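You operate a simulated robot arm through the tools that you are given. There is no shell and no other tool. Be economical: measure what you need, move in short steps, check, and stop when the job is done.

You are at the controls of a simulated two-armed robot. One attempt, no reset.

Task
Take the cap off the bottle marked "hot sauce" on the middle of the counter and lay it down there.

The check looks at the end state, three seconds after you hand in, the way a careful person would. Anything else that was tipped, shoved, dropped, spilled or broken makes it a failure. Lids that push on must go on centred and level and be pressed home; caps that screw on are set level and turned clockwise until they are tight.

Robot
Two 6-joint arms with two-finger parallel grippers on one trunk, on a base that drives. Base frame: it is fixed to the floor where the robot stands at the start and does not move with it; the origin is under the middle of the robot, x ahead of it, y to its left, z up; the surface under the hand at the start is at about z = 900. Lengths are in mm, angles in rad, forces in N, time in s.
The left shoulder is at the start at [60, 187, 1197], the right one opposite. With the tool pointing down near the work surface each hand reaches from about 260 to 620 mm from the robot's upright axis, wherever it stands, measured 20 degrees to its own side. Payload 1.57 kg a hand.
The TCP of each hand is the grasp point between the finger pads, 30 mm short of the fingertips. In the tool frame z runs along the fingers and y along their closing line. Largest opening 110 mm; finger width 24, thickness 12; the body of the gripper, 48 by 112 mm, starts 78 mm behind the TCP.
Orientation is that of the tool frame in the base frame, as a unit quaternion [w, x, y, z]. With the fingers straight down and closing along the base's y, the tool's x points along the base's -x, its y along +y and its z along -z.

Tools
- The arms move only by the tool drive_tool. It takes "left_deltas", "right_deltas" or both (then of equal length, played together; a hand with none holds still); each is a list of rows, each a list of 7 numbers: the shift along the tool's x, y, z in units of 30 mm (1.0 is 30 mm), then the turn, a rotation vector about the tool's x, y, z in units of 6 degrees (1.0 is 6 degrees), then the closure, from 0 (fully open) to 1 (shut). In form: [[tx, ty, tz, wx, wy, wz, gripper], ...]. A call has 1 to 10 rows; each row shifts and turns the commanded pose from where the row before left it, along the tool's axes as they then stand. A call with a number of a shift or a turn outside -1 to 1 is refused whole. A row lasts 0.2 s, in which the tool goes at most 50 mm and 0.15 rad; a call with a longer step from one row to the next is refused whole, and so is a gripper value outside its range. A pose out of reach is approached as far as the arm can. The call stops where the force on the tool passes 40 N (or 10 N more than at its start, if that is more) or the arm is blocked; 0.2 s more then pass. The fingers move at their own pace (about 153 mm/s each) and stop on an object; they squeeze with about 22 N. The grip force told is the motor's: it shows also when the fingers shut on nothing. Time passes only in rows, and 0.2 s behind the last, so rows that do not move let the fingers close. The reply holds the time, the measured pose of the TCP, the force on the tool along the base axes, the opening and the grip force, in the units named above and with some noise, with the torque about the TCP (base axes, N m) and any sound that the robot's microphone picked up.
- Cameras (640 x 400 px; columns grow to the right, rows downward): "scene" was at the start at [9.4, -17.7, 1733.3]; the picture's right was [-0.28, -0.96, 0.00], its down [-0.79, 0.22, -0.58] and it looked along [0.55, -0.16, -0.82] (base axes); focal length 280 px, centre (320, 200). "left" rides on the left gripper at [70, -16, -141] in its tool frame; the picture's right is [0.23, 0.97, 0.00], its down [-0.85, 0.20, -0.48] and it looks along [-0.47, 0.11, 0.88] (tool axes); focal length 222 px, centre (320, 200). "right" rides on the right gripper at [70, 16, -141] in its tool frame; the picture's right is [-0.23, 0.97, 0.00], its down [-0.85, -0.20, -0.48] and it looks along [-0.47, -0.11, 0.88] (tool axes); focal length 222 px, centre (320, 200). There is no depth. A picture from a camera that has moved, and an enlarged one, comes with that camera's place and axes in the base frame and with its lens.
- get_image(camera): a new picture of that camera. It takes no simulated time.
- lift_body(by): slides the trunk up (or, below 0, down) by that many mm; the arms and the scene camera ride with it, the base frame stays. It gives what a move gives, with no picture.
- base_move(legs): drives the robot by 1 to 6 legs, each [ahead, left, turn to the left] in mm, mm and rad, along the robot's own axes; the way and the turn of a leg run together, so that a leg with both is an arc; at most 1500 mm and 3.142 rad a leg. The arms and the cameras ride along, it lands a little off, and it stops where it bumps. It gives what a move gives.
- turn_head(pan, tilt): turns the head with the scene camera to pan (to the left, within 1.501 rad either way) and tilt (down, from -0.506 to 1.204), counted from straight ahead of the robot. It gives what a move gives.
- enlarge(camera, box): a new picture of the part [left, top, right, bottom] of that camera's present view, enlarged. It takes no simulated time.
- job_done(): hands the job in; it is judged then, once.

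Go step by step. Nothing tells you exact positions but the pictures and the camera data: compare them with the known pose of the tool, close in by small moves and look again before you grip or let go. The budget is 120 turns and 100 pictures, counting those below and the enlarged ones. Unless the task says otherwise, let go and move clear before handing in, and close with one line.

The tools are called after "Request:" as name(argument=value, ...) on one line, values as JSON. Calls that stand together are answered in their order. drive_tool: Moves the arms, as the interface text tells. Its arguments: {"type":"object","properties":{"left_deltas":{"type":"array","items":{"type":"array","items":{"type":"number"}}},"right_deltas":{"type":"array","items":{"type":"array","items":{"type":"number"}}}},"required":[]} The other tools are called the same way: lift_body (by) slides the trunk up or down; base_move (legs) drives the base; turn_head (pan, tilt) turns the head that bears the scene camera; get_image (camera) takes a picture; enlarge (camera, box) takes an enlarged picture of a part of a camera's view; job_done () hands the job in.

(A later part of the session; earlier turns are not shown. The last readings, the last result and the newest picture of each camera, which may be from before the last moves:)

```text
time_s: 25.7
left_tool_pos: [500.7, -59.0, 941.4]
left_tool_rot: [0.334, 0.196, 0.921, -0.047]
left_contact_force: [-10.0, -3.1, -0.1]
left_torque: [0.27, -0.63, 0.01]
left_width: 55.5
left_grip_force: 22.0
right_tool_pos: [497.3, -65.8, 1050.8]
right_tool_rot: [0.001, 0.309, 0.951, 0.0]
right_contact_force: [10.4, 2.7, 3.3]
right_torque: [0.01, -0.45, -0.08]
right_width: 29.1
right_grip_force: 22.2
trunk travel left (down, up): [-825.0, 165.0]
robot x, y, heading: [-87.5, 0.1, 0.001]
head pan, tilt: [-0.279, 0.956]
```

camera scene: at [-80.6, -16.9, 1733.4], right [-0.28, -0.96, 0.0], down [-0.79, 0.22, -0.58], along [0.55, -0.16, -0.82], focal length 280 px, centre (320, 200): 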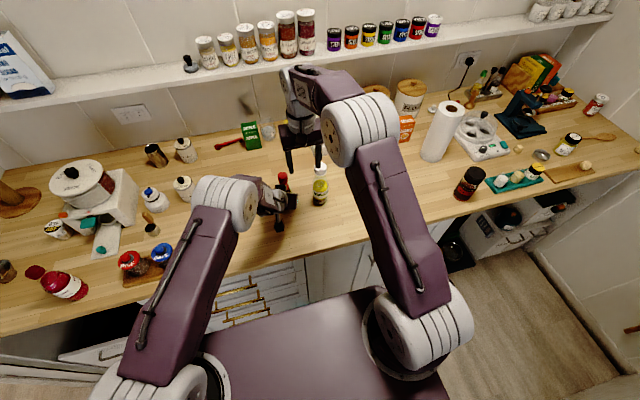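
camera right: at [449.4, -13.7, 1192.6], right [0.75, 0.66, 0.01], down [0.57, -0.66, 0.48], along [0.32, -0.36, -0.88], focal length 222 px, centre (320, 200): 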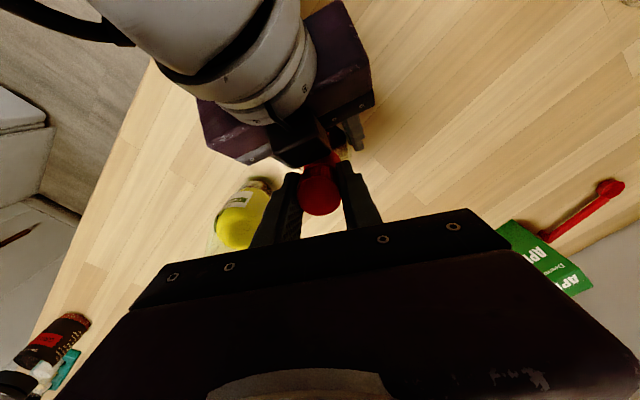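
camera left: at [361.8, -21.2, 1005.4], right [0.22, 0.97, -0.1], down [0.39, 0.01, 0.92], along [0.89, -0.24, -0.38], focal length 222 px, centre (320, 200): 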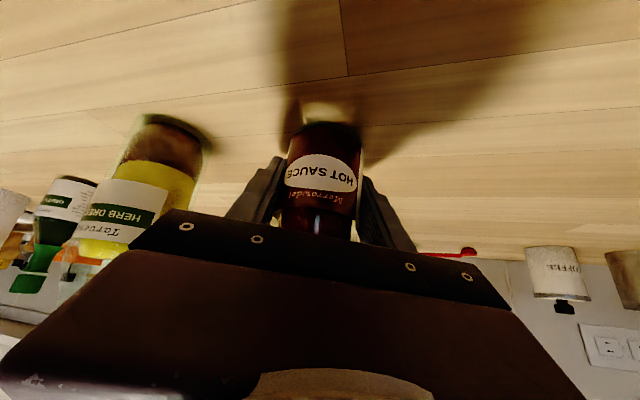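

Request:
drive_tool(right_deltas=[[-0.06, 0.06, 0, 0, 0, -0.5, 1], [0, 0, 0, 0, 0, -1, 1], [0, 0, 0, 0, 0, -1, 1], [0, 0, 0, 0, 0, -1, 1], [0, 0, 0, 0, 0, -1, 1], [0, 0, 0, 0, 0, 0, 1]])

Request:
get_image(camera="right")

Request:
get_image(camera="left")

```text
time_s: 27.1
left_tool_pos: [499.9, -60.4, 940.9]
left_tool_rot: [0.334, 0.198, 0.92, -0.047]
left_contact_force: [-32.1, -10.9, 3.7]
left_torque: [0.95, -3.2, 0.44]
left_width: 55.3
left_grip_force: 22.3
right_tool_pos: [497.8, -64.4, 1050.9]
right_tool_rot: [0.005, 0.077, 0.997, 0.001]
right_contact_force: [32.7, 9.4, -2.5]
right_torque: [0.07, -0.31, -0.52]
right_width: 28.9
right_grip_force: 22.0
right hand out of reach, approached as far as the arm can: row 1
trunk travel left (down, up): [-825.0, 165.0]
robot x, y, heading: [-91.5, -0.8, -0.003]
head pan, tilt: [-0.279, 0.956]
```

```text
67 pictures are left
camera right: at [429.5, -38.1, 1191.8], right [0.38, 0.93, 0.01], down [0.81, -0.33, 0.49], along [0.45, -0.18, -0.87], focal length 222 px, centre (320, 200)
```

right: 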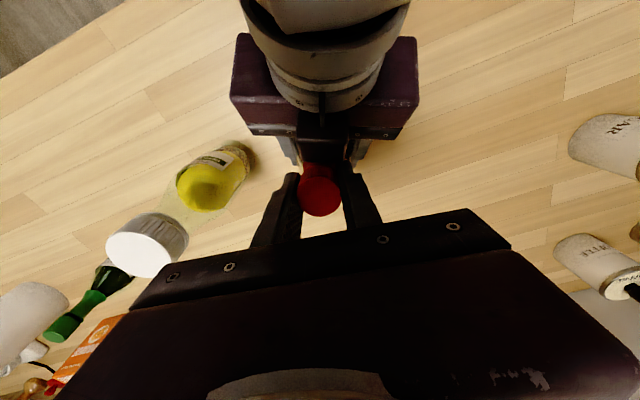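

```text
66 pictures are left
camera left: at [361.3, -21.3, 1005.0], right [0.23, 0.97, -0.1], down [0.39, 0.0, 0.92], along [0.89, -0.25, -0.38], focal length 222 px, centre (320, 200)
```

left: 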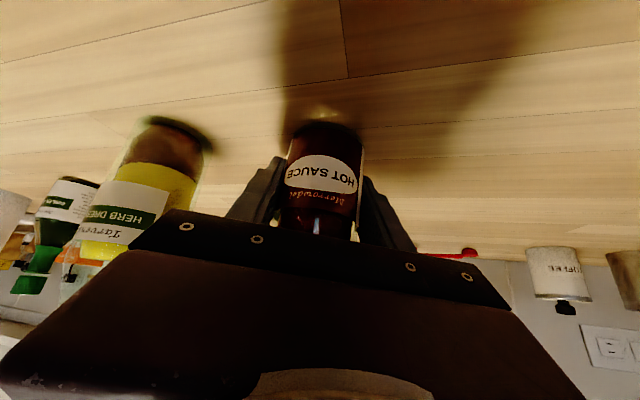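

The right hand is reach-limited and pulls the cap toward the robot with 33 N, so I'll release and lift it. I'll also back the left hand off and turn the base slightly left, which gives the right arm more reach and the left more room.

Request:
drive_tool(right_deltas=[[0, 0, 0, 0, 0, 0, 0.85], [0, 0, 0, 0, 0, 0, 0.7], [0, 0, 0, 0, 0, 0, 0.5], [0, 0, 0, 0, 0, 0, 0.5]])

Request:
drive_tool(right_deltas=[[0, 0, -0.8, 0, 0, 0, 0.5], [0, 0, -0.8, 0, 0, 0, 0.5], [0, 0, -0.8, 0, 0, 0, 0.5], [0.5, 0, -0.8, 0, 0, 0, 0.5], [1, -0.5, 0, 0, 0, 0, 0.5]])

Request:
get_image(camera="left")

Request:
get_image(camera="right")

```text
time_s: 28.1
left_tool_pos: [501.6, -57.9, 942.3]
left_tool_rot: [0.334, 0.195, 0.921, -0.047]
left_contact_force: [-29.6, 26.1, 2.9]
left_torque: [-2.5, -2.79, 0.16]
left_width: 55.2
left_grip_force: 22.3
right_tool_pos: [497.4, -67.4, 1050.7]
right_tool_rot: [0.004, 0.078, 0.997, -0.001]
right_contact_force: [31.0, -23.0, 2.2]
right_torque: [-0.12, -0.62, -0.55]
right_width: 38.8
right_grip_force: 0.0
trunk travel left (down, up): [-825.0, 165.0]
robot x, y, heading: [-90.2, -1.2, -0.002]
head pan, tilt: [-0.279, 0.956]
```

```text
time_s: 28.4
left_tool_pos: [502.1, -60.2, 942.7]
left_tool_rot: [0.335, 0.196, 0.92, -0.047]
left_contact_force: [-0.4, 0.4, -0.8]
left_torque: [0.02, 0.04, -0.02]
left_width: 55.3
left_grip_force: 21.9
right_tool_pos: [497.3, -69.7, 1052.9]
right_tool_rot: [0.004, 0.079, 0.997, -0.004]
right_contact_force: [-0.1, -0.1, -0.8]
right_torque: [0.01, 0.0, -0.02]
right_width: 55.0
right_grip_force: 0.1
trunk travel left (down, up): [-825.0, 165.0]
robot x, y, heading: [-90.6, 0.1, 0.004]
head pan, tilt: [-0.279, 0.956]
stopped in row 1 (left hand): the force on the tool passed its limit at 65 N (the readings are from after the stop); the commanded pose is now the measured one
```

```text
65 pictures are left
camera left: at [362.2, -21.0, 1005.0], right [0.22, 0.97, -0.1], down [0.39, 0.01, 0.92], along [0.89, -0.24, -0.38], focal length 222 px, centre (320, 200)
```

left: 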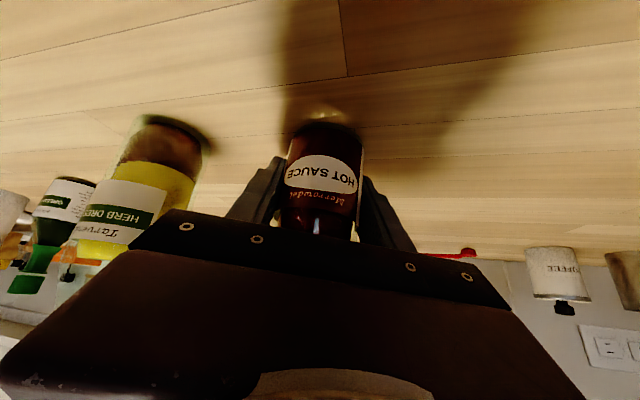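

```text
64 pictures are left
camera right: at [430.5, -40.2, 1192.8], right [0.38, 0.93, 0.0], down [0.81, -0.33, 0.49], along [0.45, -0.19, -0.87], focal length 222 px, centre (320, 200)
```

right: 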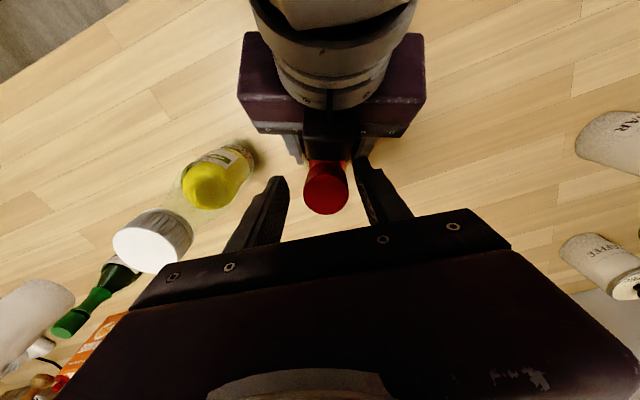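

The hand is free now. Lifting the right hand away.

Request:
drive_tool(right_deltas=[[0, 0.12, 0, 0, 0, 0, 0.45], [0, 0, -0.8, 0, 0, 0, 0.45], [0, 0, -0.8, 0, 0, 0, 0.45], [0, 0, -0.8, 0, 0, 0, 0.45], [0.5, 0, -0.8, 0, 0, 0, 0.45], [1, -0.5, 0, 0, 0, 0, 0.45]])

Request:
drive_tool(left_deltas=[[0, 0, 0, 0, 0, 0, 0.5], [0, 0, 0, 0, 0, 0, 0.35], [0, 0, 0, 0, 0, 0, 0.2], [0, 0, 0, 0, 0, 0, 0.2]])

Request:
get_image(camera="left")

Request:
enlarge(camera="right", box=[220, 80, 420, 205])

```text
time_s: 29.8
left_tool_pos: [501.8, -59.6, 943.1]
left_tool_rot: [0.336, 0.196, 0.92, -0.046]
left_contact_force: [-0.1, 0.1, -2.3]
left_torque: [0.0, 0.01, 0.02]
left_width: 54.9
left_grip_force: 22.2
right_tool_pos: [486.2, -62.0, 1148.5]
right_tool_rot: [0.002, 0.079, 0.997, -0.004]
right_contact_force: [0.1, 0.4, -0.3]
right_torque: [-0.02, -0.01, 0.03]
right_width: 60.7
right_grip_force: 0.1
right hand out of reach, approached as far as the arm can: row 4, 5, 6
trunk travel left (down, up): [-825.0, 165.0]
robot x, y, heading: [-90.5, -1.7, 0.001]
head pan, tilt: [-0.279, 0.956]
```

```text
time_s: 30.8
left_tool_pos: [502.1, -60.0, 942.7]
left_tool_rot: [0.336, 0.196, 0.92, -0.047]
left_contact_force: [0.3, 0.2, 0.1]
left_torque: [-0.01, -0.04, 0.01]
left_width: 87.9
left_grip_force: 0.1
right_tool_pos: [484.2, -61.4, 1149.8]
right_tool_rot: [0.003, 0.08, 0.997, -0.005]
right_contact_force: [0.1, 0.6, 0.2]
right_torque: [0.02, -0.02, 0.01]
right_width: 60.6
right_grip_force: 0.2
trunk travel left (down, up): [-825.0, 165.0]
robot x, y, heading: [-90.7, -2.3, 0.003]
head pan, tilt: [-0.279, 0.956]
```

```text
63 pictures are left
camera left: at [361.9, -20.8, 1005.9], right [0.22, 0.97, -0.1], down [0.39, 0.01, 0.92], along [0.89, -0.24, -0.37], focal length 222 px, centre (320, 200)
```

left: 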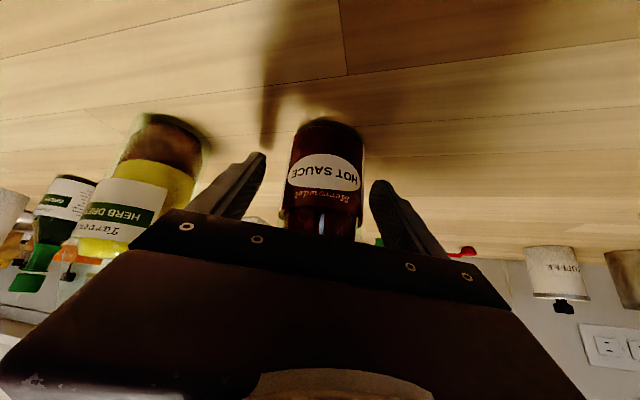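

```text
3.20 times, centred on (320, 142) of right
camera zoom: at [418.7, -32.3, 1290.1], right [0.38, 0.93, -0.01], down [0.81, -0.33, 0.49], along [0.45, -0.19, -0.87], focal length 711 px, centre (320, 384)
```

zoom: 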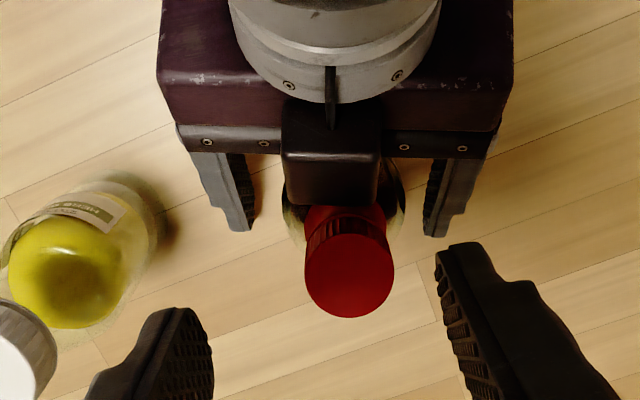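

Everything is still upright. I'll retract the left hand along its axis and then turn the base left by 0.15 rad.

Request:
drive_tool(left_deltas=[[0, 0, -0.8, 0, 0, 0, 0.2], [0, 0, -0.8, 0, 0, 0, 0.2], [0, 0, -0.8, 0, 0, 0, 0.2], [0, 0, -0.8, 0, 0, 0, 0.2]])

Request:
get_image(camera="left")

Request:
get_image(camera="scene")

```text
time_s: 31.8
left_tool_pos: [443.0, -39.0, 1017.6]
left_tool_rot: [0.336, 0.196, 0.92, -0.044]
left_contact_force: [0.2, 0.7, 0.1]
left_torque: [0.01, 0.01, -0.03]
left_width: 88.2
left_grip_force: 0.1
right_tool_pos: [485.6, -61.3, 1150.5]
right_tool_rot: [0.003, 0.079, 0.997, -0.005]
right_contact_force: [-0.9, -0.4, -0.1]
right_torque: [0.0, 0.01, 0.01]
right_width: 60.6
right_grip_force: 0.0
trunk travel left (down, up): [-825.0, 165.0]
robot x, y, heading: [-88.8, 0.8, -0.0]
head pan, tilt: [-0.279, 0.956]
```

```text
61 pictures are left
camera left: at [303.4, -1.0, 1080.8], right [0.22, 0.97, -0.1], down [0.39, 0.0, 0.92], along [0.9, -0.24, -0.37], focal length 222 px, centre (320, 200)
```

left: 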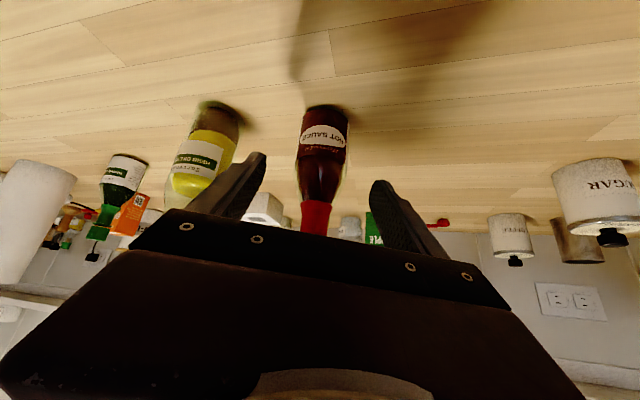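

```text
60 pictures are left
camera scene: at [-81.4, -17.3, 1733.3], right [-0.28, -0.96, 0.0], down [-0.79, 0.22, -0.58], along [0.56, -0.16, -0.82], focal length 280 px, centre (320, 200)
```

scene: 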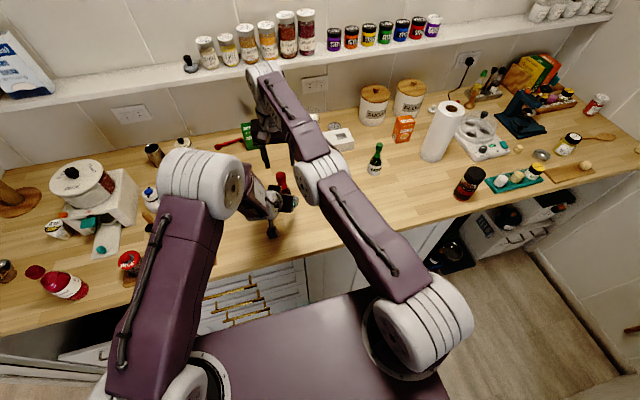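

Request:
drive_tool(left_deltas=[[0, 0, -0.8, 0, 0, 0, 0.2], [0, 0, -0.8, 0, 0, 0, 0.2]])

Request:
base_move(legs=[[0, 0, 0.16]])

Request:
get_image(camera="left")

Request:
get_image(camera="scene")

```text
time_s: 32.4
left_tool_pos: [415.4, -28.8, 1053.9]
left_tool_rot: [0.336, 0.196, 0.92, -0.045]
left_contact_force: [-1.0, 0.1, 0.5]
left_torque: [-0.01, -0.03, 0.01]
left_width: 87.8
left_grip_force: 0.2
right_tool_pos: [484.3, -60.7, 1149.6]
right_tool_rot: [0.004, 0.08, 0.997, -0.005]
right_contact_force: [-0.9, -0.8, 0.0]
right_torque: [-0.01, -0.02, 0.01]
right_width: 60.4
right_grip_force: 0.0
trunk travel left (down, up): [-825.0, 165.0]
robot x, y, heading: [-90.0, -2.2, 0.001]
head pan, tilt: [-0.279, 0.956]
```

```text
time_s: 33.5
left_tool_pos: [413.9, 50.7, 1054.4]
left_tool_rot: [0.338, 0.122, 0.933, -0.017]
left_contact_force: [-0.7, 1.0, -0.6]
left_torque: [0.01, 0.0, 0.02]
left_width: 88.1
left_grip_force: 0.1
right_tool_pos: [488.7, 30.1, 1147.9]
right_tool_rot: [0.004, 0.0, 1.0, -0.004]
right_contact_force: [-0.5, 0.5, 0.1]
right_torque: [0.01, 0.0, 0.02]
right_width: 60.8
right_grip_force: 0.1
trunk travel left (down, up): [-825.0, 165.0]
robot x, y, heading: [-89.7, 3.0, 0.161]
head pan, tilt: [-0.279, 0.956]
```

```text
59 pictures are left
camera left: at [270.0, 66.7, 1117.2], right [0.06, 0.99, -0.1], down [0.38, 0.06, 0.92], along [0.92, -0.1, -0.38], focal length 222 px, centre (320, 200)
```

left: 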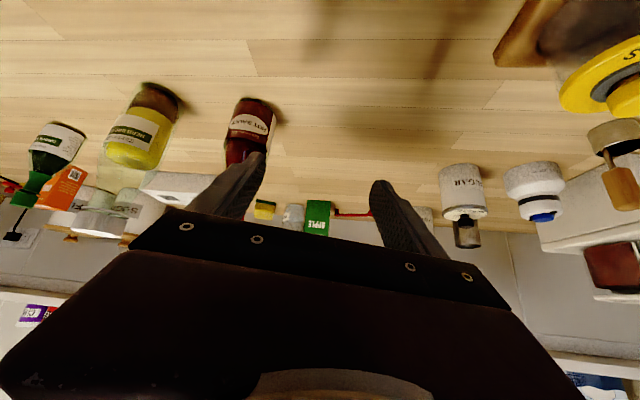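

```text
58 pictures are left
camera scene: at [-76.9, -16.8, 1733.3], right [-0.12, -0.99, 0.0], down [-0.81, 0.1, -0.58], along [0.57, -0.07, -0.82], focal length 280 px, centre (320, 200)
```

scene: 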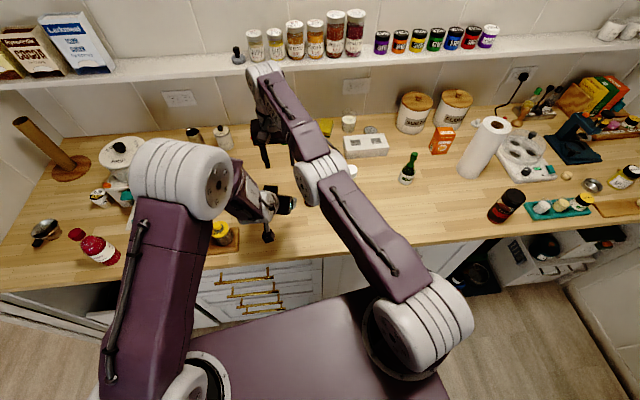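

Both hands swung left as expected. Re-aiming the left hand (yaw back about 12°) and moving it back in line with the bottle.

Request:
drive_tool(left_deltas=[[0, 0, 0, 0.63, -0.05, 0.77, 0.2], [0, 0, 0, 0.63, -0.05, 0.77, 0.2], [-0.24, -0.79, 0.33, 0, 0, 0, 0.2], [-0.24, -0.79, 0.33, 0, 0, 0, 0.2], [-0.24, -0.79, 0.33, 0, 0, 0, 0.2], [0, 0, 0, 0, 0, 0, 0.2]])

Request:
get_image(camera="left")

```text
time_s: 34.9
left_tool_pos: [421.0, -51.2, 1053.6]
left_tool_rot: [0.33, 0.182, 0.926, -0.032]
left_contact_force: [-0.9, 0.3, -0.4]
left_torque: [-0.03, -0.04, 0.03]
left_width: 88.1
left_grip_force: 0.1
left hand out of reach, approached as far as the arm can: row 1, 2
right_tool_pos: [496.6, 6.9, 1147.8]
right_tool_rot: [0.002, 0.024, 1.0, -0.003]
right_contact_force: [-0.2, 0.9, 0.2]
right_torque: [-0.05, -0.01, -0.02]
right_width: 60.6
right_grip_force: 0.0
trunk travel left (down, up): [-825.0, 165.0]
robot x, y, heading: [-87.3, 0.0, 0.155]
head pan, tilt: [-0.279, 0.956]
```

```text
57 pictures are left
camera left: at [280.1, -18.7, 1117.4], right [0.19, 0.98, -0.08], down [0.4, 0.0, 0.92], along [0.9, -0.21, -0.39], focal length 222 px, centre (320, 200)
```

left: 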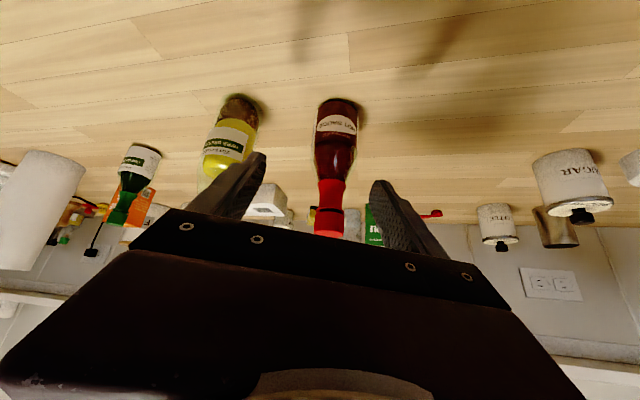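

Request:
drive_tool(left_deltas=[[0.28, 0.42, 0, 0, 0, 0, 0.2], [0, 0, 0.9, 0, 0, 0, 0.2], [0, 0, 0.9, 0, 0, 0, 0.2], [0, 0, 0, 0, 0, 0, 0.2]])

Request:
get_image(camera="left")

```text
time_s: 35.9
left_tool_pos: [448.7, -53.5, 1007.0]
left_tool_rot: [0.332, 0.19, 0.923, -0.036]
left_contact_force: [-0.3, -0.2, -0.2]
left_torque: [-0.02, -0.04, -0.01]
left_width: 87.8
left_grip_force: 0.1
right_tool_pos: [490.9, 24.0, 1151.5]
right_tool_rot: [0.004, 0.008, 1.0, -0.005]
right_contact_force: [0.3, -0.6, -0.7]
right_torque: [0.01, -0.01, 0.03]
right_width: 60.5
right_grip_force: 0.1
trunk travel left (down, up): [-825.0, 165.0]
robot x, y, heading: [-87.2, 4.8, 0.163]
head pan, tilt: [-0.279, 0.956]
```

```text
56 pictures are left
camera left: at [309.1, -19.6, 1071.2], right [0.2, 0.98, -0.08], down [0.39, 0.0, 0.92], along [0.9, -0.22, -0.38], focal length 222 px, centre (320, 200)
```

left: 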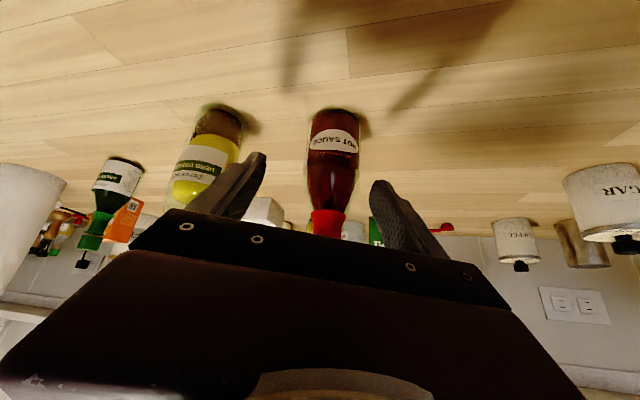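

Another sideways correction of about 9 mm, then advance halfway.

Request:
drive_tool(left_deltas=[[0, 0.3, 0, 0, 0, 0, 0.2], [0.02, 0, 0.7, 0, 0, 0, 0.2], [0.02, 0, 0.7, 0, 0, 0, 0.2], [0, 0, 0, 0, 0, 0, 0.2]])

Request:
get_image(camera="left")

```text
time_s: 36.9
left_tool_pos: [477.3, -59.3, 976.7]
left_tool_rot: [0.334, 0.192, 0.922, -0.037]
left_contact_force: [-0.2, 0.6, -0.2]
left_torque: [0.0, 0.0, 0.0]
left_width: 87.9
left_grip_force: 0.1
right_tool_pos: [488.0, 31.5, 1149.9]
right_tool_rot: [0.003, -0.001, 1.0, -0.005]
right_contact_force: [0.0, -0.4, -0.2]
right_torque: [0.01, -0.05, 0.03]
right_width: 60.5
right_grip_force: 0.3
trunk travel left (down, up): [-825.0, 165.0]
robot x, y, heading: [-90.9, -1.5, 0.158]
head pan, tilt: [-0.279, 0.956]
```

```text
55 pictures are left
camera left: at [337.3, -23.6, 1040.0], right [0.21, 0.97, -0.09], down [0.39, 0.0, 0.92], along [0.9, -0.23, -0.38], focal length 222 px, centre (320, 200)
```

left: 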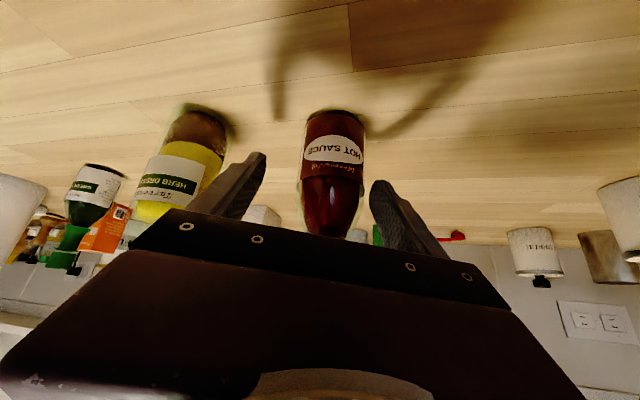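

Request:
drive_tool(left_deltas=[[0, 0.3, 0, 0, 0, 0, 0.2], [0, 0, 0.5, 0, 0, 0, 0.2], [0, 0, 0, 0, 0, 0, 0.2]])

Request:
get_image(camera="left")

```text
time_s: 37.6
left_tool_pos: [489.8, -53.1, 965.5]
left_tool_rot: [0.334, 0.191, 0.922, -0.037]
left_contact_force: [0.2, 0.8, -0.9]
left_torque: [0.03, -0.01, -0.02]
left_width: 87.9
left_grip_force: 0.1
right_tool_pos: [487.8, 29.8, 1150.2]
right_tool_rot: [0.003, -0.001, 1.0, -0.005]
right_contact_force: [0.2, -0.5, 0.1]
right_torque: [-0.02, -0.01, 0.01]
right_width: 60.5
right_grip_force: 0.1
trunk travel left (down, up): [-825.0, 165.0]
robot x, y, heading: [-89.7, 1.4, 0.161]
head pan, tilt: [-0.279, 0.956]
```

```text
54 pictures are left
camera left: at [350.3, -17.9, 1028.2], right [0.21, 0.97, -0.09], down [0.39, 0.0, 0.92], along [0.9, -0.23, -0.38], focal length 222 px, centre (320, 200)
```

left: 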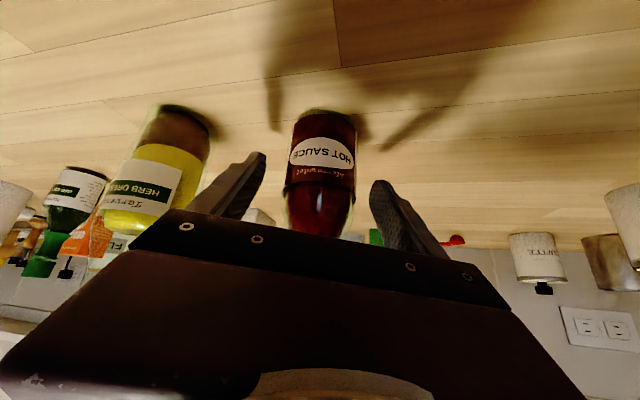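

Centred now. Advancing the last 27 mm and closing on the body.

Request:
drive_tool(left_deltas=[[0, 0, 0.48, 0, 0, 0, 0.2], [0, 0, 0.45, 0, 0, 0, 0.2], [0, 0, 0, 0, 0, 0, 0.2], [0, 0, 0, 0, 0, 0, 0.4], [0, 0, 0, 0, 0, 0, 0.5], [0, 0, 0, 0, 0, 0, 0.6], [0, 0, 0, 0, 0, 0, 0.7]])

Request:
get_image(camera="left")

```text
time_s: 39.2
left_tool_pos: [507.2, -59.6, 942.1]
left_tool_rot: [0.334, 0.192, 0.922, -0.037]
left_contact_force: [0.1, -0.8, -0.3]
left_torque: [-0.07, -0.03, 0.02]
left_width: 54.7
left_grip_force: 21.6
right_tool_pos: [487.7, 31.3, 1148.8]
right_tool_rot: [0.003, 0.0, 1.0, -0.004]
right_contact_force: [-0.1, -0.1, -0.4]
right_torque: [0.03, 0.0, -0.01]
right_width: 60.3
right_grip_force: 0.0
trunk travel left (down, up): [-825.0, 165.0]
robot x, y, heading: [-86.5, -0.7, 0.159]
head pan, tilt: [-0.279, 0.956]
```

```text
53 pictures are left
camera left: at [367.7, -23.9, 1007.0], right [0.21, 0.97, -0.09], down [0.39, 0.0, 0.92], along [0.9, -0.23, -0.38], focal length 222 px, centre (320, 200)
```

left: 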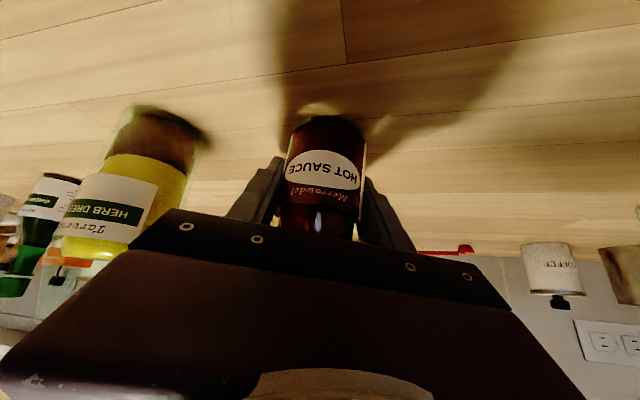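

The body is held again. Bringing the right hand back over the cap.

Request:
drive_tool(right_deltas=[[-0.1, -0.79, 0, 0, 0, 0, 0.5], [-0.1, -0.79, 0, 0, 0, 0, 0.5], [-0.1, -0.79, 0.4, 0, 0, 0, 0.5], [-0.1, -0.79, 0.6, 0, 0, 0, 0.5], [0, 0, 0, 0, 0, 0, 0.5]])

Request:
get_image(camera="right")

```text
time_s: 40.5
left_tool_pos: [508.5, -59.4, 942.1]
left_tool_rot: [0.335, 0.191, 0.922, -0.037]
left_contact_force: [0.6, -1.2, -0.8]
left_torque: [-0.08, -0.03, 0.02]
left_width: 54.9
left_grip_force: 22.2
right_tool_pos: [521.4, -59.0, 1122.5]
right_tool_rot: [0.002, 0.0, 1.0, -0.005]
right_contact_force: [-0.2, -0.5, -0.4]
right_torque: [-0.01, 0.0, 0.0]
right_width: 55.1
right_grip_force: 0.1
right hand out of reach, approached as far as the arm can: row 1, 2, 3, 4
trunk travel left (down, up): [-825.0, 165.0]
robot x, y, heading: [-87.5, 2.4, 0.154]
head pan, tilt: [-0.279, 0.956]
```

```text
52 pictures are left
camera right: at [450.7, -40.1, 1264.2], right [0.23, 0.97, -0.01], down [0.85, -0.2, 0.48], along [0.47, -0.12, -0.88], focal length 222 px, centre (320, 200)
```

right: 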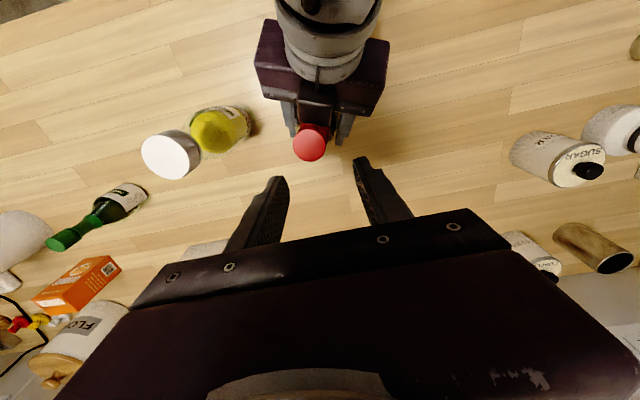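

Reach is good now (x of 521 at this height). I'll check how high the black block on the left gripper sits next to the cap.

Request:
enlarge(camera="right", box=[240, 60, 400, 160])

Request:
enlarge(camera="scene", box=[240, 120, 400, 220])

```text
4.00 times, centred on (320, 110) of right
camera zoom: at [450.7, -40.1, 1264.2], right [0.23, 0.97, -0.01], down [0.85, -0.2, 0.48], along [0.47, -0.12, -0.88], focal length 888 px, centre (320, 560)
```

zoom: 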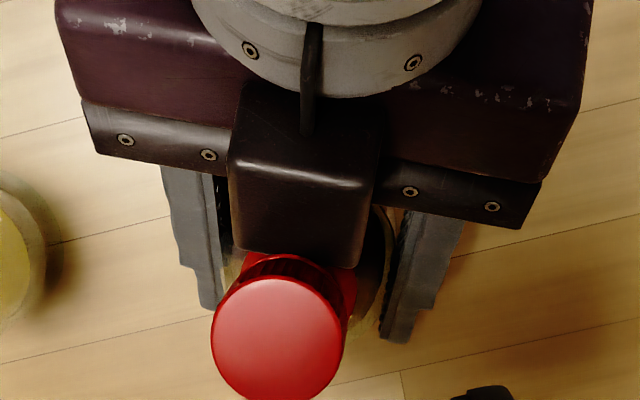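

```text
4.00 times, centred on (320, 170) of scene
camera zoom: at [-76.8, -15.6, 1733.3], right [-0.12, -0.99, 0.0], down [-0.81, 0.1, -0.58], along [0.57, -0.07, -0.82], focal length 1119 px, centre (320, 320)
```

zoom: 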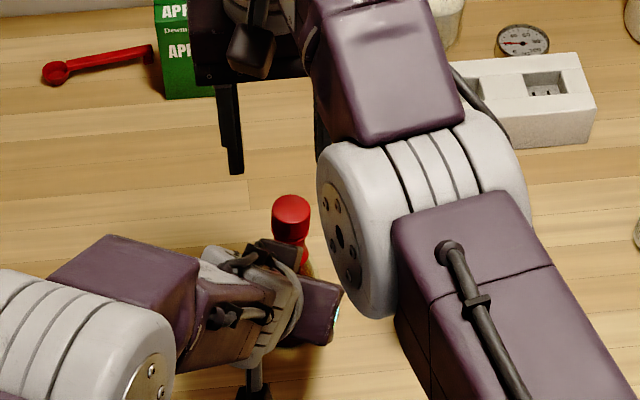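

The block top is roughly level with the cap's lower skirt (about z 1025–1030), so I'll grip high, with the TCP at about 1060. Aligning over (504, -63.5) and pre-rotating clockwise while above the cap.

Request:
drive_tool(right_deltas=[[0.57, -0.15, 0.5, 0, 0, 0, 0.5], [0, 0, 0, 0, 0, 1, 0.5], [0, 0, 0, 0, 0, 1, 0.5], [0, 0, 0, 0, 0, 1, 0.5], [0, 0, 0, 0, 0, 1, 0.5], [0, 0, 0, 0, 0, 1, 0.5], [0, 0, 0, 0, 0, 1, 0.5], [0, 0, 0, 0, 0, 1, 0.5], [0, 0, 0, 0, 0, 0, 0.5]])

Request:
get_image(camera="right")

```text
time_s: 42.5
left_tool_pos: [508.8, -59.6, 943.5]
left_tool_rot: [0.335, 0.192, 0.922, -0.038]
left_contact_force: [-0.8, 0.7, -0.1]
left_torque: [-0.03, 0.0, 0.02]
left_width: 55.3
left_grip_force: 22.3
right_tool_pos: [522.3, -58.1, 1117.6]
right_tool_rot: [0.003, 0.359, 0.933, -0.003]
right_contact_force: [-0.7, 0.3, -0.1]
right_torque: [-0.01, 0.01, 0.0]
right_width: 55.1
right_grip_force: 0.1
right hand out of reach, approached as far as the arm can: row 1
trunk travel left (down, up): [-825.0, 165.0]
robot x, y, heading: [-89.6, -1.3, 0.162]
head pan, tilt: [-0.279, 0.956]
```

```text
49 pictures are left
camera right: at [480.4, 2.3, 1257.8], right [0.82, 0.57, 0.0], down [0.5, -0.72, 0.49], along [0.28, -0.4, -0.87], focal length 222 px, centre (320, 200)
```

right: 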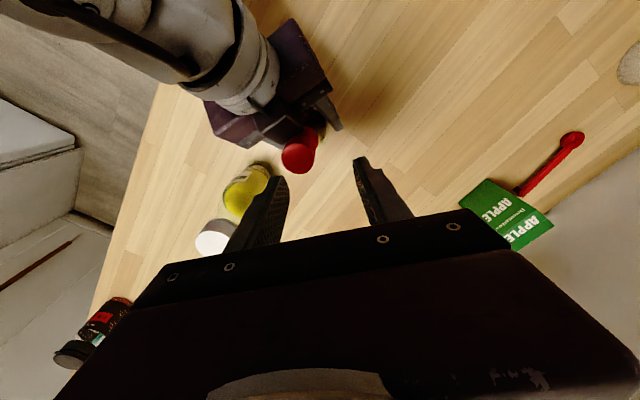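

The hand didn't follow the shift to x 504. Trying again with the rotated axes.

Request:
drive_tool(right_deltas=[[0.17, -0.27, 0.2, 0, 0, 0, 0.5], [0.17, -0.27, 0.2, 0, 0, 0, 0.5], [0, 0, 0.2, 0, 0, 0, 0.5], [0, 0, 0, 0, 0, 0, 0.5]])

Request:
get_image(camera="right")

```text
time_s: 43.5
left_tool_pos: [508.0, -60.2, 943.8]
left_tool_rot: [0.334, 0.193, 0.922, -0.038]
left_contact_force: [-0.1, 0.6, 0.5]
left_torque: [-0.05, 0.02, -0.01]
left_width: 55.3
left_grip_force: 22.3
right_tool_pos: [523.5, -59.4, 1100.6]
right_tool_rot: [0.004, 0.358, 0.934, -0.003]
right_contact_force: [0.2, 0.2, -0.2]
right_torque: [0.02, -0.01, 0.0]
right_width: 55.0
right_grip_force: 0.0
right hand out of reach, approached as far as the arm can: row 1, 2
trunk travel left (down, up): [-825.0, 165.0]
robot x, y, heading: [-92.0, 1.1, 0.16]
head pan, tilt: [-0.279, 0.956]
```

```text
48 pictures are left
camera right: at [482.3, 1.0, 1241.9], right [0.82, 0.57, 0.0], down [0.5, -0.72, 0.49], along [0.28, -0.4, -0.87], focal length 222 px, centre (320, 200)
```

right: 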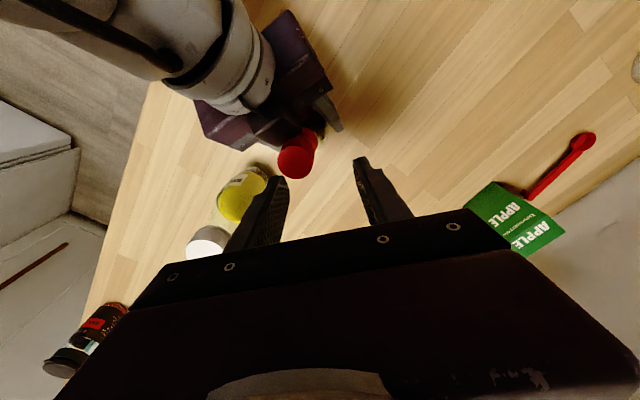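

Testing which direction is blocked with single small moves.

Request:
drive_tool(right_deltas=[[-0.11, -0.12, 0, 0, 0, 0, 0.5], [0, 0, 0, 0, 0, 0, 0.5]])

Request:
drive_tool(right_deltas=[[0.25, -0.22, 0, 0, 0, 0, 0.5], [0, 0, 0, 0, 0, 0, 0.5]])

Request:
get_image(camera="scene")

```text
time_s: 44.0
left_tool_pos: [507.9, -59.2, 942.9]
left_tool_rot: [0.334, 0.192, 0.922, -0.038]
left_contact_force: [-0.6, 0.5, 0.1]
left_torque: [-0.05, -0.01, 0.01]
left_width: 55.1
left_grip_force: 22.1
right_tool_pos: [525.2, -64.0, 1100.6]
right_tool_rot: [0.002, 0.358, 0.934, -0.004]
right_contact_force: [0.2, 0.1, -0.2]
right_torque: [-0.01, 0.01, 0.01]
right_width: 55.0
right_grip_force: 0.1
trunk travel left (down, up): [-825.0, 165.0]
robot x, y, heading: [-89.8, -1.0, 0.159]
head pan, tilt: [-0.279, 0.956]
```

```text
time_s: 44.6
left_tool_pos: [506.9, -59.9, 943.9]
left_tool_rot: [0.335, 0.192, 0.922, -0.037]
left_contact_force: [-1.0, 0.1, -0.2]
left_torque: [-0.03, 0.03, 0.0]
left_width: 55.2
left_grip_force: 22.1
right_tool_pos: [523.3, -61.4, 1101.6]
right_tool_rot: [0.003, 0.359, 0.933, -0.002]
right_contact_force: [-0.5, 0.1, -0.5]
right_torque: [-0.02, -0.02, -0.01]
right_width: 55.0
right_grip_force: 0.1
right hand out of reach, approached as far as the arm can: row 1
trunk travel left (down, up): [-825.0, 165.0]
robot x, y, heading: [-91.7, 0.2, 0.157]
head pan, tilt: [-0.279, 0.956]
```

```text
47 pictures are left
camera scene: at [-76.9, -16.0, 1733.3], right [-0.12, -0.99, 0.0], down [-0.81, 0.1, -0.58], along [0.57, -0.07, -0.82], focal length 280 px, centre (320, 200)
```

scene: 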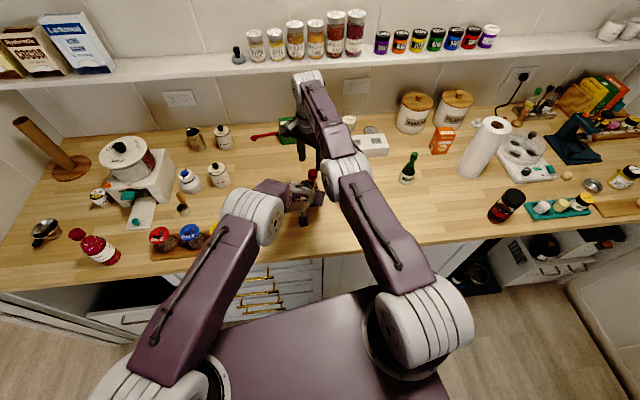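

The right arm looks almost fully straight, so the solver is stuck at the extension limit. I'll go up and well inward to bend the elbow, then come back.

Request:
drive_tool(right_deltas=[[0.3, -0.3, -0.9, 0, 0, 0, 0.5], [0.6, -0.6, -0.9, 0, 0, 0, 0.5], [0.7, -0.7, -0.5, 0, 0, 0, 0.5], [0.7, -0.7, 0, 0, 0, 0, 0.5], [0, 0, 0, 0, 0, 0, 0.5]])

Request:
get_image(camera="scene")

```text
time_s: 45.9
left_tool_pos: [508.3, -59.0, 943.1]
left_tool_rot: [0.335, 0.192, 0.922, -0.037]
left_contact_force: [-1.1, 0.4, 0.3]
left_torque: [-0.07, 0.02, 0.0]
left_width: 55.0
left_grip_force: 22.2
right_tool_pos: [513.3, -54.6, 1160.2]
right_tool_rot: [0.003, 0.359, 0.933, -0.004]
right_contact_force: [0.4, -0.1, -1.0]
right_torque: [-0.01, 0.02, 0.01]
right_width: 55.1
right_grip_force: 0.0
right hand out of reach, approached as far as the arm can: row 1, 2, 3, 4
trunk travel left (down, up): [-825.0, 165.0]
robot x, y, heading: [-89.1, 1.7, 0.16]
head pan, tilt: [-0.279, 0.956]
```

```text
46 pictures are left
camera scene: at [-77.0, -15.9, 1733.3], right [-0.12, -0.99, 0.0], down [-0.81, 0.1, -0.58], along [0.57, -0.07, -0.82], focal length 280 px, centre (320, 200)
```

scene: 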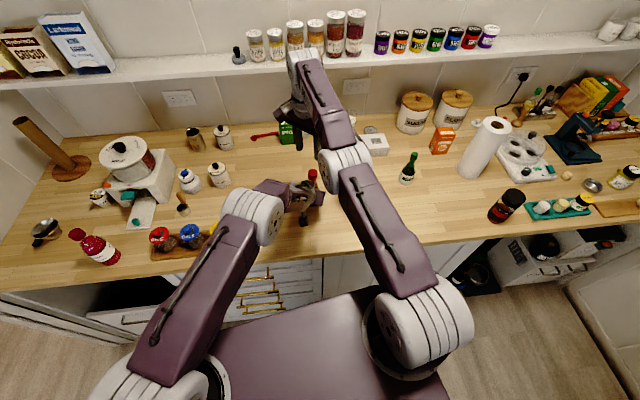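

Still stuck at the straight-arm limit. A sideways move toward the right shoulder (base -y) shortened the reach earlier, so I'll use that to unlock the elbow.

Request:
drive_tool(right_deltas=[[-0.67, -0.74, 0, 0, 0, 0, 0.5], [-0.67, -0.74, 0, 0, 0, 0, 0.5], [-0.67, -0.74, 0, 0, 0, 0, 0.5], [0.3, -0.6, 0, 0, 0, 0, 0.5], [0.5, -0.5, 0, 0, 0, 0, 0.5], [0, 0, 0, 0, 0, 0, 0.5]])

```text
time_s: 47.2
left_tool_pos: [508.2, -58.9, 943.1]
left_tool_rot: [0.335, 0.192, 0.922, -0.038]
left_contact_force: [0.0, -0.3, -0.4]
left_torque: [-0.03, -0.02, 0.01]
left_width: 55.0
left_grip_force: 21.8
right_tool_pos: [526.6, -145.9, 1166.8]
right_tool_rot: [0.004, 0.359, 0.934, -0.003]
right_contact_force: [0.0, 0.6, -0.3]
right_torque: [0.0, 0.02, 0.03]
right_width: 55.2
right_grip_force: 0.0
right hand out of reach, approached as far as the arm can: row 1, 2, 4, 5
trunk travel left (down, up): [-825.0, 165.0]
robot x, y, heading: [-90.3, 3.8, 0.162]
head pan, tilt: [-0.279, 0.956]
```

Request:
drive_tool(right_deltas=[[1, -0.9, 0, 0, 0, 0, 0.5], [1, -0.9, 0, 0, 0, 0, 0.5], [1, -0.9, 0, 0, 0, 0, 0.5], [1, -0.9, 0, 0, 0, 0, 0.5], [1, -0.9, 0, 0, 0, 0, 0.5], [0, 0, 0, 0, 0, 0, 0.5]])

Request:
get_image(camera="scene")

```text
time_s: 48.6
left_tool_pos: [507.7, -59.4, 944.0]
left_tool_rot: [0.335, 0.192, 0.922, -0.038]
left_contact_force: [-0.8, 0.0, -0.4]
left_torque: [-0.05, 0.01, 0.0]
left_width: 55.3
left_grip_force: 21.8
right_tool_pos: [522.9, -141.9, 1176.2]
right_tool_rot: [0.004, 0.359, 0.933, -0.003]
right_contact_force: [0.0, -0.5, -0.4]
right_torque: [-0.01, 0.01, 0.03]
right_width: 55.0
right_grip_force: 0.2
right hand out of reach, approached as far as the arm can: row 1, 2, 3, 4, 5
trunk travel left (down, up): [-825.0, 165.0]
robot x, y, heading: [-92.4, 0.4, 0.16]
head pan, tilt: [-0.279, 0.956]
```

```text
45 pictures are left
camera scene: at [-77.0, -15.9, 1733.3], right [-0.12, -0.99, 0.0], down [-0.81, 0.1, -0.58], along [0.57, -0.07, -0.82], focal length 280 px, centre (320, 200)
```

scene: 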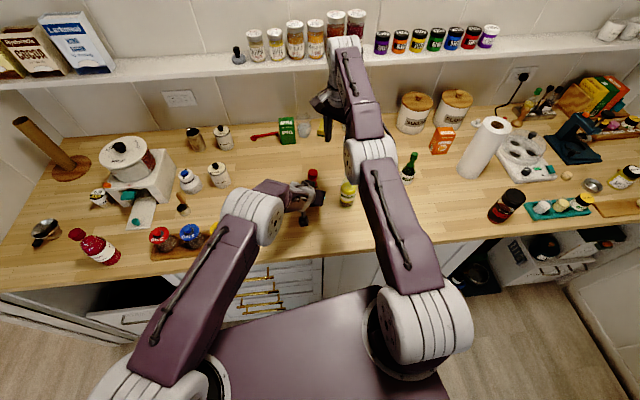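

I'll try a pure descent here (still above the other bottle's cap), which should bend the elbow, then move inward in the same call.

Request:
drive_tool(right_deltas=[[0, 0, 0.8, 0, 0, 0, 0.5], [0, 0, 0.8, 0, 0, 0, 0.5], [0.2, -0.18, 0, 0, 0, 0, 0.5], [0.2, -0.18, 0, 0, 0, 0, 0.5], [0.2, -0.18, 0, 0, 0, 0, 0.5]])

```text
time_s: 49.9
left_tool_pos: [508.7, -59.7, 943.5]
left_tool_rot: [0.334, 0.191, 0.922, -0.037]
left_contact_force: [0.6, -0.6, 0.2]
left_torque: [-0.02, 0.0, 0.02]
left_width: 55.3
left_grip_force: 22.1
right_tool_pos: [532.7, -141.8, 1131.1]
right_tool_rot: [0.004, 0.358, 0.934, -0.003]
right_contact_force: [-0.3, -0.8, -0.3]
right_torque: [0.01, -0.02, 0.04]
right_width: 55.3
right_grip_force: 0.1
right hand out of reach, approached as far as the arm can: row 1, 2, 3, 4, 5
trunk travel left (down, up): [-825.0, 165.0]
robot x, y, heading: [-89.6, -2.8, 0.163]
head pan, tilt: [-0.279, 0.956]
```

Request:
drive_tool(right_deltas=[[0, 0, -0.9, 0, 0, 0, 0.5], [0, 0, -0.9, 0, 0, 0, 0.5], [0, 0, -0.9, 0, 0, 0, 0.5], [0, 0, -0.9, 0, 0, 0, 0.5], [0, 0, -0.9, 0, 0, 0, 0.5], [0, 0, 0, 0, 0, 0, 0.5]])

Request:
drive_tool(right_deltas=[[0, 0, 0, 0, 0, -1, 0.5], [0, 0, 0, 0, 0, -1, 0.5], [0, 0, 0, 0, 0, -1, 0.5], [0, 0, 0, 0, 0, -1, 0.5], [0, 0, 0, 0, 0, -1, 0.5], [0, 0, 0, 0, 0, -1, 0.5], [0, 0, 0, 0, 0, -1, 0.5], [0.8, 0, 0, 0, 0, 0, 0.5], [0.8, 0, 0, 0, 0, 0, 0.5], [0.8, 0, 0, 0, 0, 0, 0.5]])

```text
time_s: 51.2
left_tool_pos: [507.5, -58.6, 942.7]
left_tool_rot: [0.335, 0.192, 0.922, -0.038]
left_contact_force: [-1.8, 0.4, 1.8]
left_torque: [-0.05, 0.08, -0.03]
left_width: 55.2
left_grip_force: 21.7
right_tool_pos: [499.5, -141.0, 1255.1]
right_tool_rot: [0.004, 0.358, 0.934, -0.003]
right_contact_force: [0.5, 0.5, -0.8]
right_torque: [0.02, 0.0, -0.01]
right_width: 55.1
right_grip_force: 0.1
right hand out of reach, approached as far as the arm can: row 2, 3, 4, 5
trunk travel left (down, up): [-825.0, 165.0]
robot x, y, heading: [-89.4, -0.1, 0.16]
head pan, tilt: [-0.279, 0.956]
```

```text
time_s: 53.5
left_tool_pos: [507.0, -59.6, 943.8]
left_tool_rot: [0.334, 0.192, 0.922, -0.037]
left_contact_force: [0.2, -0.1, -0.1]
left_torque: [-0.02, 0.02, 0.03]
left_width: 55.2
left_grip_force: 21.8
right_tool_pos: [427.1, -141.2, 1254.5]
right_tool_rot: [0.002, 0.0, 1.0, -0.004]
right_contact_force: [-0.7, 0.5, -0.4]
right_torque: [-0.03, 0.03, 0.0]
right_width: 55.0
right_grip_force: 0.0
trunk travel left (down, up): [-825.0, 165.0]
robot x, y, heading: [-90.8, -2.2, 0.157]
head pan, tilt: [-0.279, 0.956]
```

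Unlocked. Next I'll come down and in from inside the reach sphere, staying clear of full extension.

Request:
drive_tool(right_deltas=[[0, 0.5, 0.9, 0, 0, 0, 0.5], [0, 0.5, 0.9, 0, 0, 0, 0.5], [0, 0.5, 0.9, 0, 0, 0, 0.5], [0, 0.5, 0.9, 0, 0, 0, 0.5], [-0.6, 0.5, 0.9, 0, 0, 0, 0.5], [-0.6, 0.08, 0.5, 0, 0, 0, 0.5], [-0.6, 0, 0, 0, 0, 0, 0.5], [-0.6, 0, 0, 0, 0, 0, 0.5], [0, 0, 0, 0, 0, 0, 0.5]])

Request:
get_image(camera="right")

```text
time_s: 55.5
left_tool_pos: [508.0, -59.2, 943.5]
left_tool_rot: [0.335, 0.191, 0.922, -0.037]
left_contact_force: [0.7, 0.5, 0.1]
left_torque: [-0.04, -0.04, 0.02]
left_width: 55.1
left_grip_force: 21.9
right_tool_pos: [501.1, -67.2, 1104.6]
right_tool_rot: [0.003, 0.0, 1.0, -0.005]
right_contact_force: [0.4, -0.6, 0.6]
right_torque: [-0.01, 0.03, -0.03]
right_width: 54.7
right_grip_force: 0.0
trunk travel left (down, up): [-825.0, 165.0]
robot x, y, heading: [-86.1, 1.0, 0.163]
head pan, tilt: [-0.279, 0.956]
```

```text
44 pictures are left
camera right: at [429.8, -48.9, 1245.7], right [0.23, 0.97, -0.01], down [0.85, -0.2, 0.49], along [0.47, -0.12, -0.87], focal length 222 px, centre (320, 200)
```

right: 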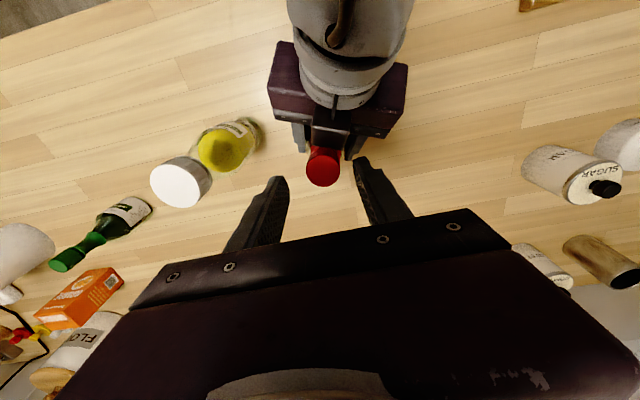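

Now in full control. A small centring move, then pre-rotate 42° clockwise and descend to z of about 1075 for a check.

Request:
drive_tool(right_deltas=[[-0.05, 0.1, 0, 0, 0, 1, 0.5], [0, 0, 0, 0, 0, 1, 0.5], [0, 0, 0, 0, 0, 1, 0.5], [0, 0, 0, 0, 0, 1, 0.5], [0, 0, 0, 0, 0, 1, 0.5], [0, 0, 0, 0, 0, 1, 0.5], [0, 0, 0.4, 0, 0, 1, 0.5], [0, 0, 0.6, 0, 0, 0, 0.5], [0, 0, 0, 0, 0, 0, 0.5]])

Request:
get_image(camera="right")

```text
time_s: 57.5
left_tool_pos: [507.6, -59.2, 944.1]
left_tool_rot: [0.334, 0.193, 0.922, -0.038]
left_contact_force: [-0.2, 0.4, 0.2]
left_torque: [-0.04, 0.01, -0.01]
left_width: 55.2
left_grip_force: 22.2
right_tool_pos: [500.9, -63.7, 1075.0]
right_tool_rot: [0.004, 0.358, 0.934, -0.003]
right_contact_force: [-1.7, 0.1, 0.9]
right_torque: [0.01, 0.0, 0.04]
right_width: 55.0
right_grip_force: 0.1
trunk travel left (down, up): [-825.0, 165.0]
robot x, y, heading: [-86.0, 3.2, 0.164]
head pan, tilt: [-0.279, 0.956]
```

```text
43 pictures are left
camera right: at [459.8, -3.5, 1215.5], right [0.82, 0.57, 0.0], down [0.5, -0.72, 0.49], along [0.28, -0.4, -0.87], focal length 222 px, centre (320, 200)
```

right: 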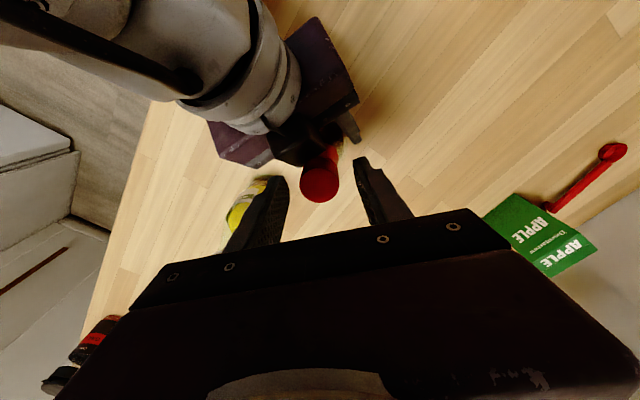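

Aligned. Descend to z of about 1060 and close on the cap gradually.

Request:
drive_tool(right_deltas=[[-0.08, 0, 0.5, 0, 0, 0, 0.5], [0, 0, 0, 0, 0, 0, 0.6], [0, 0, 0, 0, 0, 0, 0.7], [0, 0, 0, 0, 0, 0, 0.8], [0, 0, 0, 0, 0, 0, 0.9], [0, 0, 0, 0, 0, 0, 0.9]])

Request:
get_image(camera="right")

```text
time_s: 58.9
left_tool_pos: [507.9, -57.8, 943.5]
left_tool_rot: [0.334, 0.191, 0.923, -0.036]
left_contact_force: [11.7, 15.2, -1.8]
left_torque: [-1.56, 1.08, -0.22]
left_width: 54.9
left_grip_force: 21.3
right_tool_pos: [503.0, -67.9, 1059.5]
right_tool_rot: [0.004, 0.359, 0.933, -0.004]
right_contact_force: [-13.4, -14.8, 5.2]
right_torque: [-0.39, 0.44, 0.29]
right_width: 33.6
right_grip_force: 12.8
trunk travel left (down, up): [-825.0, 165.0]
robot x, y, heading: [-91.5, 0.6, 0.155]
head pan, tilt: [-0.279, 0.956]
```

```text
42 pictures are left
camera right: at [461.6, -5.9, 1200.3], right [0.82, 0.57, 0.0], down [0.5, -0.72, 0.49], along [0.28, -0.4, -0.87], focal length 222 px, centre (320, 200)
```

right: 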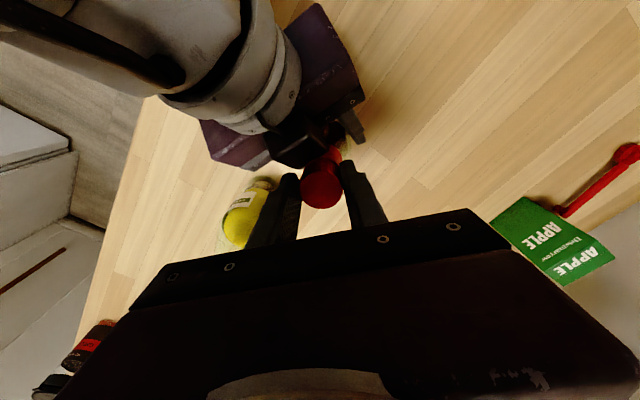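

One finger leads again, so I'll shift 2.4 mm toward -y in the tool frame and close fully.

Request:
drive_tool(right_deltas=[[0, -0.08, 0, 0, 0, 0, 0.95], [0, 0, 0, 0, 0, 0, 1], [0, 0, 0, 0, 0, 0, 1]])

```text
time_s: 59.6
left_tool_pos: [508.4, -58.9, 943.3]
left_tool_rot: [0.335, 0.191, 0.922, -0.037]
left_contact_force: [1.7, 17.3, 1.4]
left_torque: [-1.62, 0.28, -0.52]
left_width: 55.0
left_grip_force: 22.2
right_tool_pos: [502.0, -67.0, 1059.8]
right_tool_rot: [0.004, 0.358, 0.934, -0.003]
right_contact_force: [-2.2, -18.2, -4.0]
right_torque: [-0.45, 0.0, 0.47]
right_width: 32.2
right_grip_force: 21.8
trunk travel left (down, up): [-825.0, 165.0]
robot x, y, heading: [-90.8, 2.7, 0.166]
head pan, tilt: [-0.279, 0.956]
```

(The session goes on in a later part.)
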